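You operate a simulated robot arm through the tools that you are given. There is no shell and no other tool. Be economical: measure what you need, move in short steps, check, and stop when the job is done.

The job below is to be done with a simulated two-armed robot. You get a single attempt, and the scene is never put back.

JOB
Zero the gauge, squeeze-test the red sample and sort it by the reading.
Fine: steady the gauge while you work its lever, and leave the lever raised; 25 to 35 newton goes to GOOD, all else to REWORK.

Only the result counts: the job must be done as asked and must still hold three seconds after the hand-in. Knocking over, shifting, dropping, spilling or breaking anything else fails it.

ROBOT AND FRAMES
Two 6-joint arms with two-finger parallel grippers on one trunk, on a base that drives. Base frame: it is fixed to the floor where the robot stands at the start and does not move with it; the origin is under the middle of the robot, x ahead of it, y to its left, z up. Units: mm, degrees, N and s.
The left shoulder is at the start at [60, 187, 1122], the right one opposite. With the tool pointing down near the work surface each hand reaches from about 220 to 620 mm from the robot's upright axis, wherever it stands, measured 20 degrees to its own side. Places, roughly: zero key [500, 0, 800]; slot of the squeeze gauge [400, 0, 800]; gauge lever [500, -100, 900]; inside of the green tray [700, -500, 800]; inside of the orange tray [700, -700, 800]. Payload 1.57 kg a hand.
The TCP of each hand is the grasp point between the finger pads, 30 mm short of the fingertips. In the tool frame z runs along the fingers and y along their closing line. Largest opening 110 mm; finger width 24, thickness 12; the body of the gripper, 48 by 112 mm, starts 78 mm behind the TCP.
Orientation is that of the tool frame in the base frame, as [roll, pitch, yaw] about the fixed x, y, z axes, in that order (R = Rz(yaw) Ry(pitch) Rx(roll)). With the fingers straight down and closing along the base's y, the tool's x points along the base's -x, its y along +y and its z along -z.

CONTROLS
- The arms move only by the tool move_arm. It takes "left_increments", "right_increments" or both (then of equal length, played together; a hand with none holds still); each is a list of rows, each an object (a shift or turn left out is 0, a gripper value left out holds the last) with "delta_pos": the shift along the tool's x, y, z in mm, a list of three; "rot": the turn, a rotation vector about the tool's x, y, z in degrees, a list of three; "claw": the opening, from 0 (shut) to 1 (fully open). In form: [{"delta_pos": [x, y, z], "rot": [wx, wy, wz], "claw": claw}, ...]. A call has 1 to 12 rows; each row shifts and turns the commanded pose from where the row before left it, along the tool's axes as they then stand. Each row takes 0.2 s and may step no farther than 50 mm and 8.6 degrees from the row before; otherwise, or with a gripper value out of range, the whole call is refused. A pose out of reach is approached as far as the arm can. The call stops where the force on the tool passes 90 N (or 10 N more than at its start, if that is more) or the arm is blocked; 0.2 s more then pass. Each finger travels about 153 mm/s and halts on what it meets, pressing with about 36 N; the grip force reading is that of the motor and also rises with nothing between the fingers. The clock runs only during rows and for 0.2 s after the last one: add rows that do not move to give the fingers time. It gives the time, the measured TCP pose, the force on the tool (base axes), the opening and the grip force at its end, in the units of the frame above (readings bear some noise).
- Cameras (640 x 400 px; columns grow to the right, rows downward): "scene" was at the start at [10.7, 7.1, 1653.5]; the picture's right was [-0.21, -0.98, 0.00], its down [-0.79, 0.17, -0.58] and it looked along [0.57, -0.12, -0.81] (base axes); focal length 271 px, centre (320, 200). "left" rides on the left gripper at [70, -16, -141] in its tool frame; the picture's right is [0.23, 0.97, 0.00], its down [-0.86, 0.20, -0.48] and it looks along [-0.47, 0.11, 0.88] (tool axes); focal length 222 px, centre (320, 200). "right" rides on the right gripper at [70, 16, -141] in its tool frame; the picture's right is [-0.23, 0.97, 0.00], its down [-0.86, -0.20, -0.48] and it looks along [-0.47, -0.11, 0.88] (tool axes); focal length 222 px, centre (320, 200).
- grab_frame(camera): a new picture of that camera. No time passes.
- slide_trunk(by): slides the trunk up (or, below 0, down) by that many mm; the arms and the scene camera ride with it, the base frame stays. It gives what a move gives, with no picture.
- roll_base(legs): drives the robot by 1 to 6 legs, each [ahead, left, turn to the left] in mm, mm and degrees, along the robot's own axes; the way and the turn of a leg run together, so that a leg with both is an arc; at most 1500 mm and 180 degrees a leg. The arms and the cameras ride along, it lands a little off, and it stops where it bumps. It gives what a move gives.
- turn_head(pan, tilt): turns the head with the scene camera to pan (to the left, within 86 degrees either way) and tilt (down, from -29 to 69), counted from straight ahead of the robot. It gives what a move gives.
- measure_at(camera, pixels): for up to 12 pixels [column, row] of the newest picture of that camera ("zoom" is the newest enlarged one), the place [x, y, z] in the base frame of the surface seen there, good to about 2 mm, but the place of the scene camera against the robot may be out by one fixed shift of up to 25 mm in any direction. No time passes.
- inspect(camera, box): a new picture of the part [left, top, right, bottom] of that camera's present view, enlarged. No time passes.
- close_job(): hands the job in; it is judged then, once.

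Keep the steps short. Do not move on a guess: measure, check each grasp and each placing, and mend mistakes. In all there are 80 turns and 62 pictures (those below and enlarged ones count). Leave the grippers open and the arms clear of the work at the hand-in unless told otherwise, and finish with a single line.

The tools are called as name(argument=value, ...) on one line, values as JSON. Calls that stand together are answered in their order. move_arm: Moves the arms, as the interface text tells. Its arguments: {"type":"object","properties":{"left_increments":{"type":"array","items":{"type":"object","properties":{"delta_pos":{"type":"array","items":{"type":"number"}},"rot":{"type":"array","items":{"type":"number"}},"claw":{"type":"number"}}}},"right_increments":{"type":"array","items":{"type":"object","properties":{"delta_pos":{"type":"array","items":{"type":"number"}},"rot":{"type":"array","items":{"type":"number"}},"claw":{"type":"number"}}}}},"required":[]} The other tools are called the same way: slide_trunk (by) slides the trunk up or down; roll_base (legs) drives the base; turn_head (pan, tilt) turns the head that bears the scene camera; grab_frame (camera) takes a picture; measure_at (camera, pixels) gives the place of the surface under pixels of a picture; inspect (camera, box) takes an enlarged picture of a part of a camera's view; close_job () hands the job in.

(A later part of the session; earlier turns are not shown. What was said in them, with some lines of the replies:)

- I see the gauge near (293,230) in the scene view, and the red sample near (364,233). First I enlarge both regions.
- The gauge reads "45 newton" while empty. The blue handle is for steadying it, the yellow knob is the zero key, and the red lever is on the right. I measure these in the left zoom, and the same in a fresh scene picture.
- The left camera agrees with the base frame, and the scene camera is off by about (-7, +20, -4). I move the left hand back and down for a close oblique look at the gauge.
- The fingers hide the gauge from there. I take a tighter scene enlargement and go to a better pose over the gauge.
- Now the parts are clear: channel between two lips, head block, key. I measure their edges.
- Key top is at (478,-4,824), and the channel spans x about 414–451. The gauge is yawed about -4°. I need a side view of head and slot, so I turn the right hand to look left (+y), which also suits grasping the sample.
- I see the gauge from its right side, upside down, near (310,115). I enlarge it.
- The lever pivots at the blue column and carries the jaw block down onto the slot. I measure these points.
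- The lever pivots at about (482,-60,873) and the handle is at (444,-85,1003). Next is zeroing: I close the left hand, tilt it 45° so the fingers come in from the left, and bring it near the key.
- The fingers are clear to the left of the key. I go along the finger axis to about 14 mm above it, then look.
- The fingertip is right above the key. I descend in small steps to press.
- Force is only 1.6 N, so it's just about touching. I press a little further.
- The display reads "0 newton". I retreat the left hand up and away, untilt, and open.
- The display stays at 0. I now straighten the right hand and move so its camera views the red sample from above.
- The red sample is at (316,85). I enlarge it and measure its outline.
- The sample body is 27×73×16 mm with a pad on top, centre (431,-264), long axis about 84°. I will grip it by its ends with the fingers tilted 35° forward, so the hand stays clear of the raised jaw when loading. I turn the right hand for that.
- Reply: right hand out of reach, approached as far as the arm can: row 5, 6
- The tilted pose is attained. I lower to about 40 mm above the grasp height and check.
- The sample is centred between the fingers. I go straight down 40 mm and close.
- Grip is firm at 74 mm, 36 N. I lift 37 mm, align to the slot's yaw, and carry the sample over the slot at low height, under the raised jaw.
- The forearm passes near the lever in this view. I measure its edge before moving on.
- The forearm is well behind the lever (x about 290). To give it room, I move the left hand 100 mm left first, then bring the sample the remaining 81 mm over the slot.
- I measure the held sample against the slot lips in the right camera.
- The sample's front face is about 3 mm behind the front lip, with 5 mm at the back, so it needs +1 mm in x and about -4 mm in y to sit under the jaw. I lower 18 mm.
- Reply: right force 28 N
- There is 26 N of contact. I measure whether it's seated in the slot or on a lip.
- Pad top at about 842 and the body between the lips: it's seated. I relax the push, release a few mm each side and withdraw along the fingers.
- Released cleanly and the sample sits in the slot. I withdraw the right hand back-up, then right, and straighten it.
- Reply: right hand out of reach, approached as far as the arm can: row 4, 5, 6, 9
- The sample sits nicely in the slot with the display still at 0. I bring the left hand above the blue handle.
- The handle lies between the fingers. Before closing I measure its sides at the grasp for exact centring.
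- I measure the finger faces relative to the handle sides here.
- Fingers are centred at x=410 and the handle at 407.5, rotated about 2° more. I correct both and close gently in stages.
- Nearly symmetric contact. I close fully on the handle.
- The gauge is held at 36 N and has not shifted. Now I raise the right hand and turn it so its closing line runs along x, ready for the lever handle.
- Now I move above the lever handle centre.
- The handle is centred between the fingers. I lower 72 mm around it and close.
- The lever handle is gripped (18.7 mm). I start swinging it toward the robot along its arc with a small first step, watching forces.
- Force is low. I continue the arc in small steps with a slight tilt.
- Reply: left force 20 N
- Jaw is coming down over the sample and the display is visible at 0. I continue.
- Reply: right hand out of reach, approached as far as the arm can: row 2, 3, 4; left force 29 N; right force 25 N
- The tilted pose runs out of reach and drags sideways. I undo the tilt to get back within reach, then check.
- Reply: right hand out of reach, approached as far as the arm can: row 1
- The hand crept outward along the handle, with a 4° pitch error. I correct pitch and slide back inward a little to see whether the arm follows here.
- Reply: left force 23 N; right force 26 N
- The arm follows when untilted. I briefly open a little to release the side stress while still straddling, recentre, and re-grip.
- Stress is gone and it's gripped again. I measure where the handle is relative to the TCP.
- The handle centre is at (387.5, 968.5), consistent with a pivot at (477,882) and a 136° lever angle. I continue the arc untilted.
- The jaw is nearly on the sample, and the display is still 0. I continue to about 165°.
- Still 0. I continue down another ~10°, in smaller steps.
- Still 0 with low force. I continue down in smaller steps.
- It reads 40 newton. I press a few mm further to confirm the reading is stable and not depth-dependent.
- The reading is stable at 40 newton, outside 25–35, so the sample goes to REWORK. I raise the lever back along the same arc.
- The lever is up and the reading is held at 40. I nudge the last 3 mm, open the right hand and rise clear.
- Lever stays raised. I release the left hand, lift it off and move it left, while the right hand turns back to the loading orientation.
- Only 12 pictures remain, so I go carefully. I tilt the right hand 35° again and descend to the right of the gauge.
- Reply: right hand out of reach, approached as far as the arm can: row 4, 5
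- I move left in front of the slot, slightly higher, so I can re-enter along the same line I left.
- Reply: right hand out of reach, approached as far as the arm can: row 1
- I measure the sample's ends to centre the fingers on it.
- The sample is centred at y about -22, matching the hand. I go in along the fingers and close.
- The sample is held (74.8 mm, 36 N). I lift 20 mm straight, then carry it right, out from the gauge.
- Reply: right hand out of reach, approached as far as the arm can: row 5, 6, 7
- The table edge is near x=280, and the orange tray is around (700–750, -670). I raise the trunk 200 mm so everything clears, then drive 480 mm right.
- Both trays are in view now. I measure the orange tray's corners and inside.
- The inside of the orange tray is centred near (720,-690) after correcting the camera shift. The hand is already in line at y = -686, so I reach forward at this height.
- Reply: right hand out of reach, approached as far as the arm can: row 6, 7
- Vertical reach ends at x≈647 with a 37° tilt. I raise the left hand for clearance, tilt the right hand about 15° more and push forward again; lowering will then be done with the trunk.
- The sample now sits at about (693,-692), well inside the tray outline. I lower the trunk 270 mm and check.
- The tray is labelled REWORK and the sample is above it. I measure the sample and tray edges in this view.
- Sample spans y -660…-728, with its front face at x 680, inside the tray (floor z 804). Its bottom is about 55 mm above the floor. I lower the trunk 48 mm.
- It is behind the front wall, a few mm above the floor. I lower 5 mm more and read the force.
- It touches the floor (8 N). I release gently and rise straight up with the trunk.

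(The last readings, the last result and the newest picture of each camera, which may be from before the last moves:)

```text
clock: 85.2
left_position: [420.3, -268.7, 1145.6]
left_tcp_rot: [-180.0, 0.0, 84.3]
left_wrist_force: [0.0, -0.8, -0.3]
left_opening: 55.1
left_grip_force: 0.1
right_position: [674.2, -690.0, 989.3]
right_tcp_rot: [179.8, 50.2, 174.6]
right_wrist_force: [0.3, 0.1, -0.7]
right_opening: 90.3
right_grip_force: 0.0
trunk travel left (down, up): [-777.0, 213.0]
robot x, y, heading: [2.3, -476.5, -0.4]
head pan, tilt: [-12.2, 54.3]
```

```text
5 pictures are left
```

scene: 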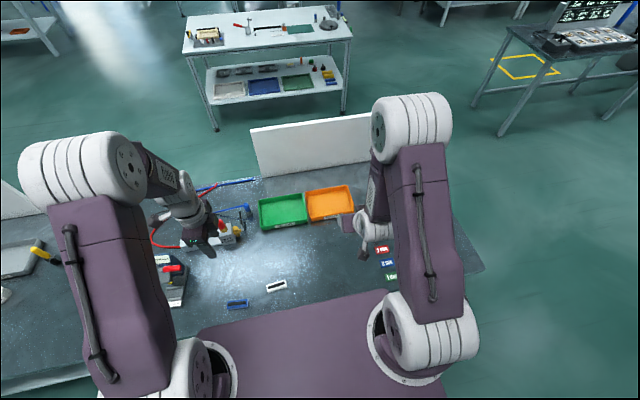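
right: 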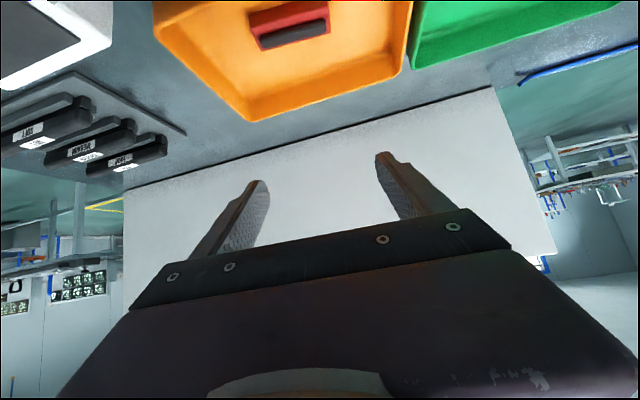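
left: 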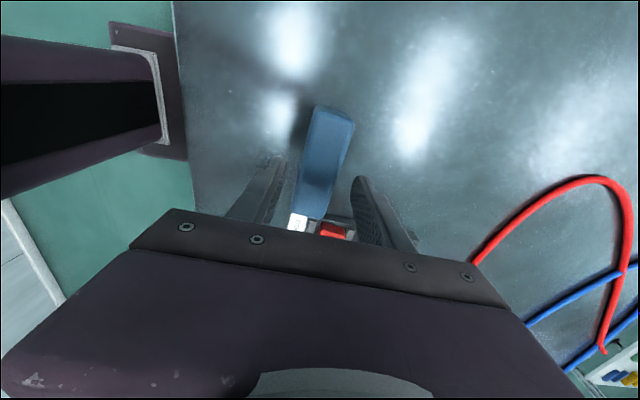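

The red sample lies flat in the orange REWORK tray. I open both grippers, draw the right arm back a little, and check the gauge and tray in the scene view.

move_arm(left_increments=[{"claw": 1}, {"claw": 1}, {"claw": 1}], right_increments=[{"delta_pos": [0, 0, -40], "claw": 1}, {"delta_pos": [0, 0, -40]}, {"delta_pos": [0, 0, -40]}])

inspect(camera="scene", box=[140, 150, 400, 320])

```text
clock: 86.0
left_position: [418.1, -267.9, 1146.2]
left_tcp_rot: [179.9, -0.1, 84.4]
left_wrist_force: [0.3, 0.6, 0.1]
left_opening: 110.1
left_grip_force: 0.0
right_position: [582.1, -680.9, 1065.7]
right_tcp_rot: [179.8, 50.3, 174.6]
right_wrist_force: [0.4, -0.1, -0.1]
right_opening: 109.9
right_grip_force: 0.0
trunk travel left (down, up): [-777.0, 213.0]
robot x, y, heading: [-2.6, -478.1, 0.1]
head pan, tilt: [-12.2, 54.3]
```

```text
2.35 times, centred on (270, 235) of scene
```

zoom: 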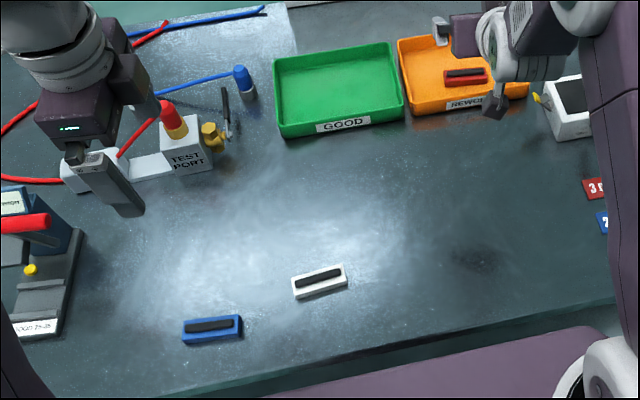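

The sample is in REWORK, the lever is raised, nothing else has moved, and both arms are clear with the grippers open. I hand the job in.

close_job()

```text
The job is handed in.
```

I zeroed the gauge and squeeze-tested the red sample at 40 newton, which is outside 25–35, so it went into the orange REWORK tray; the lever is raised, and the job is handed in.
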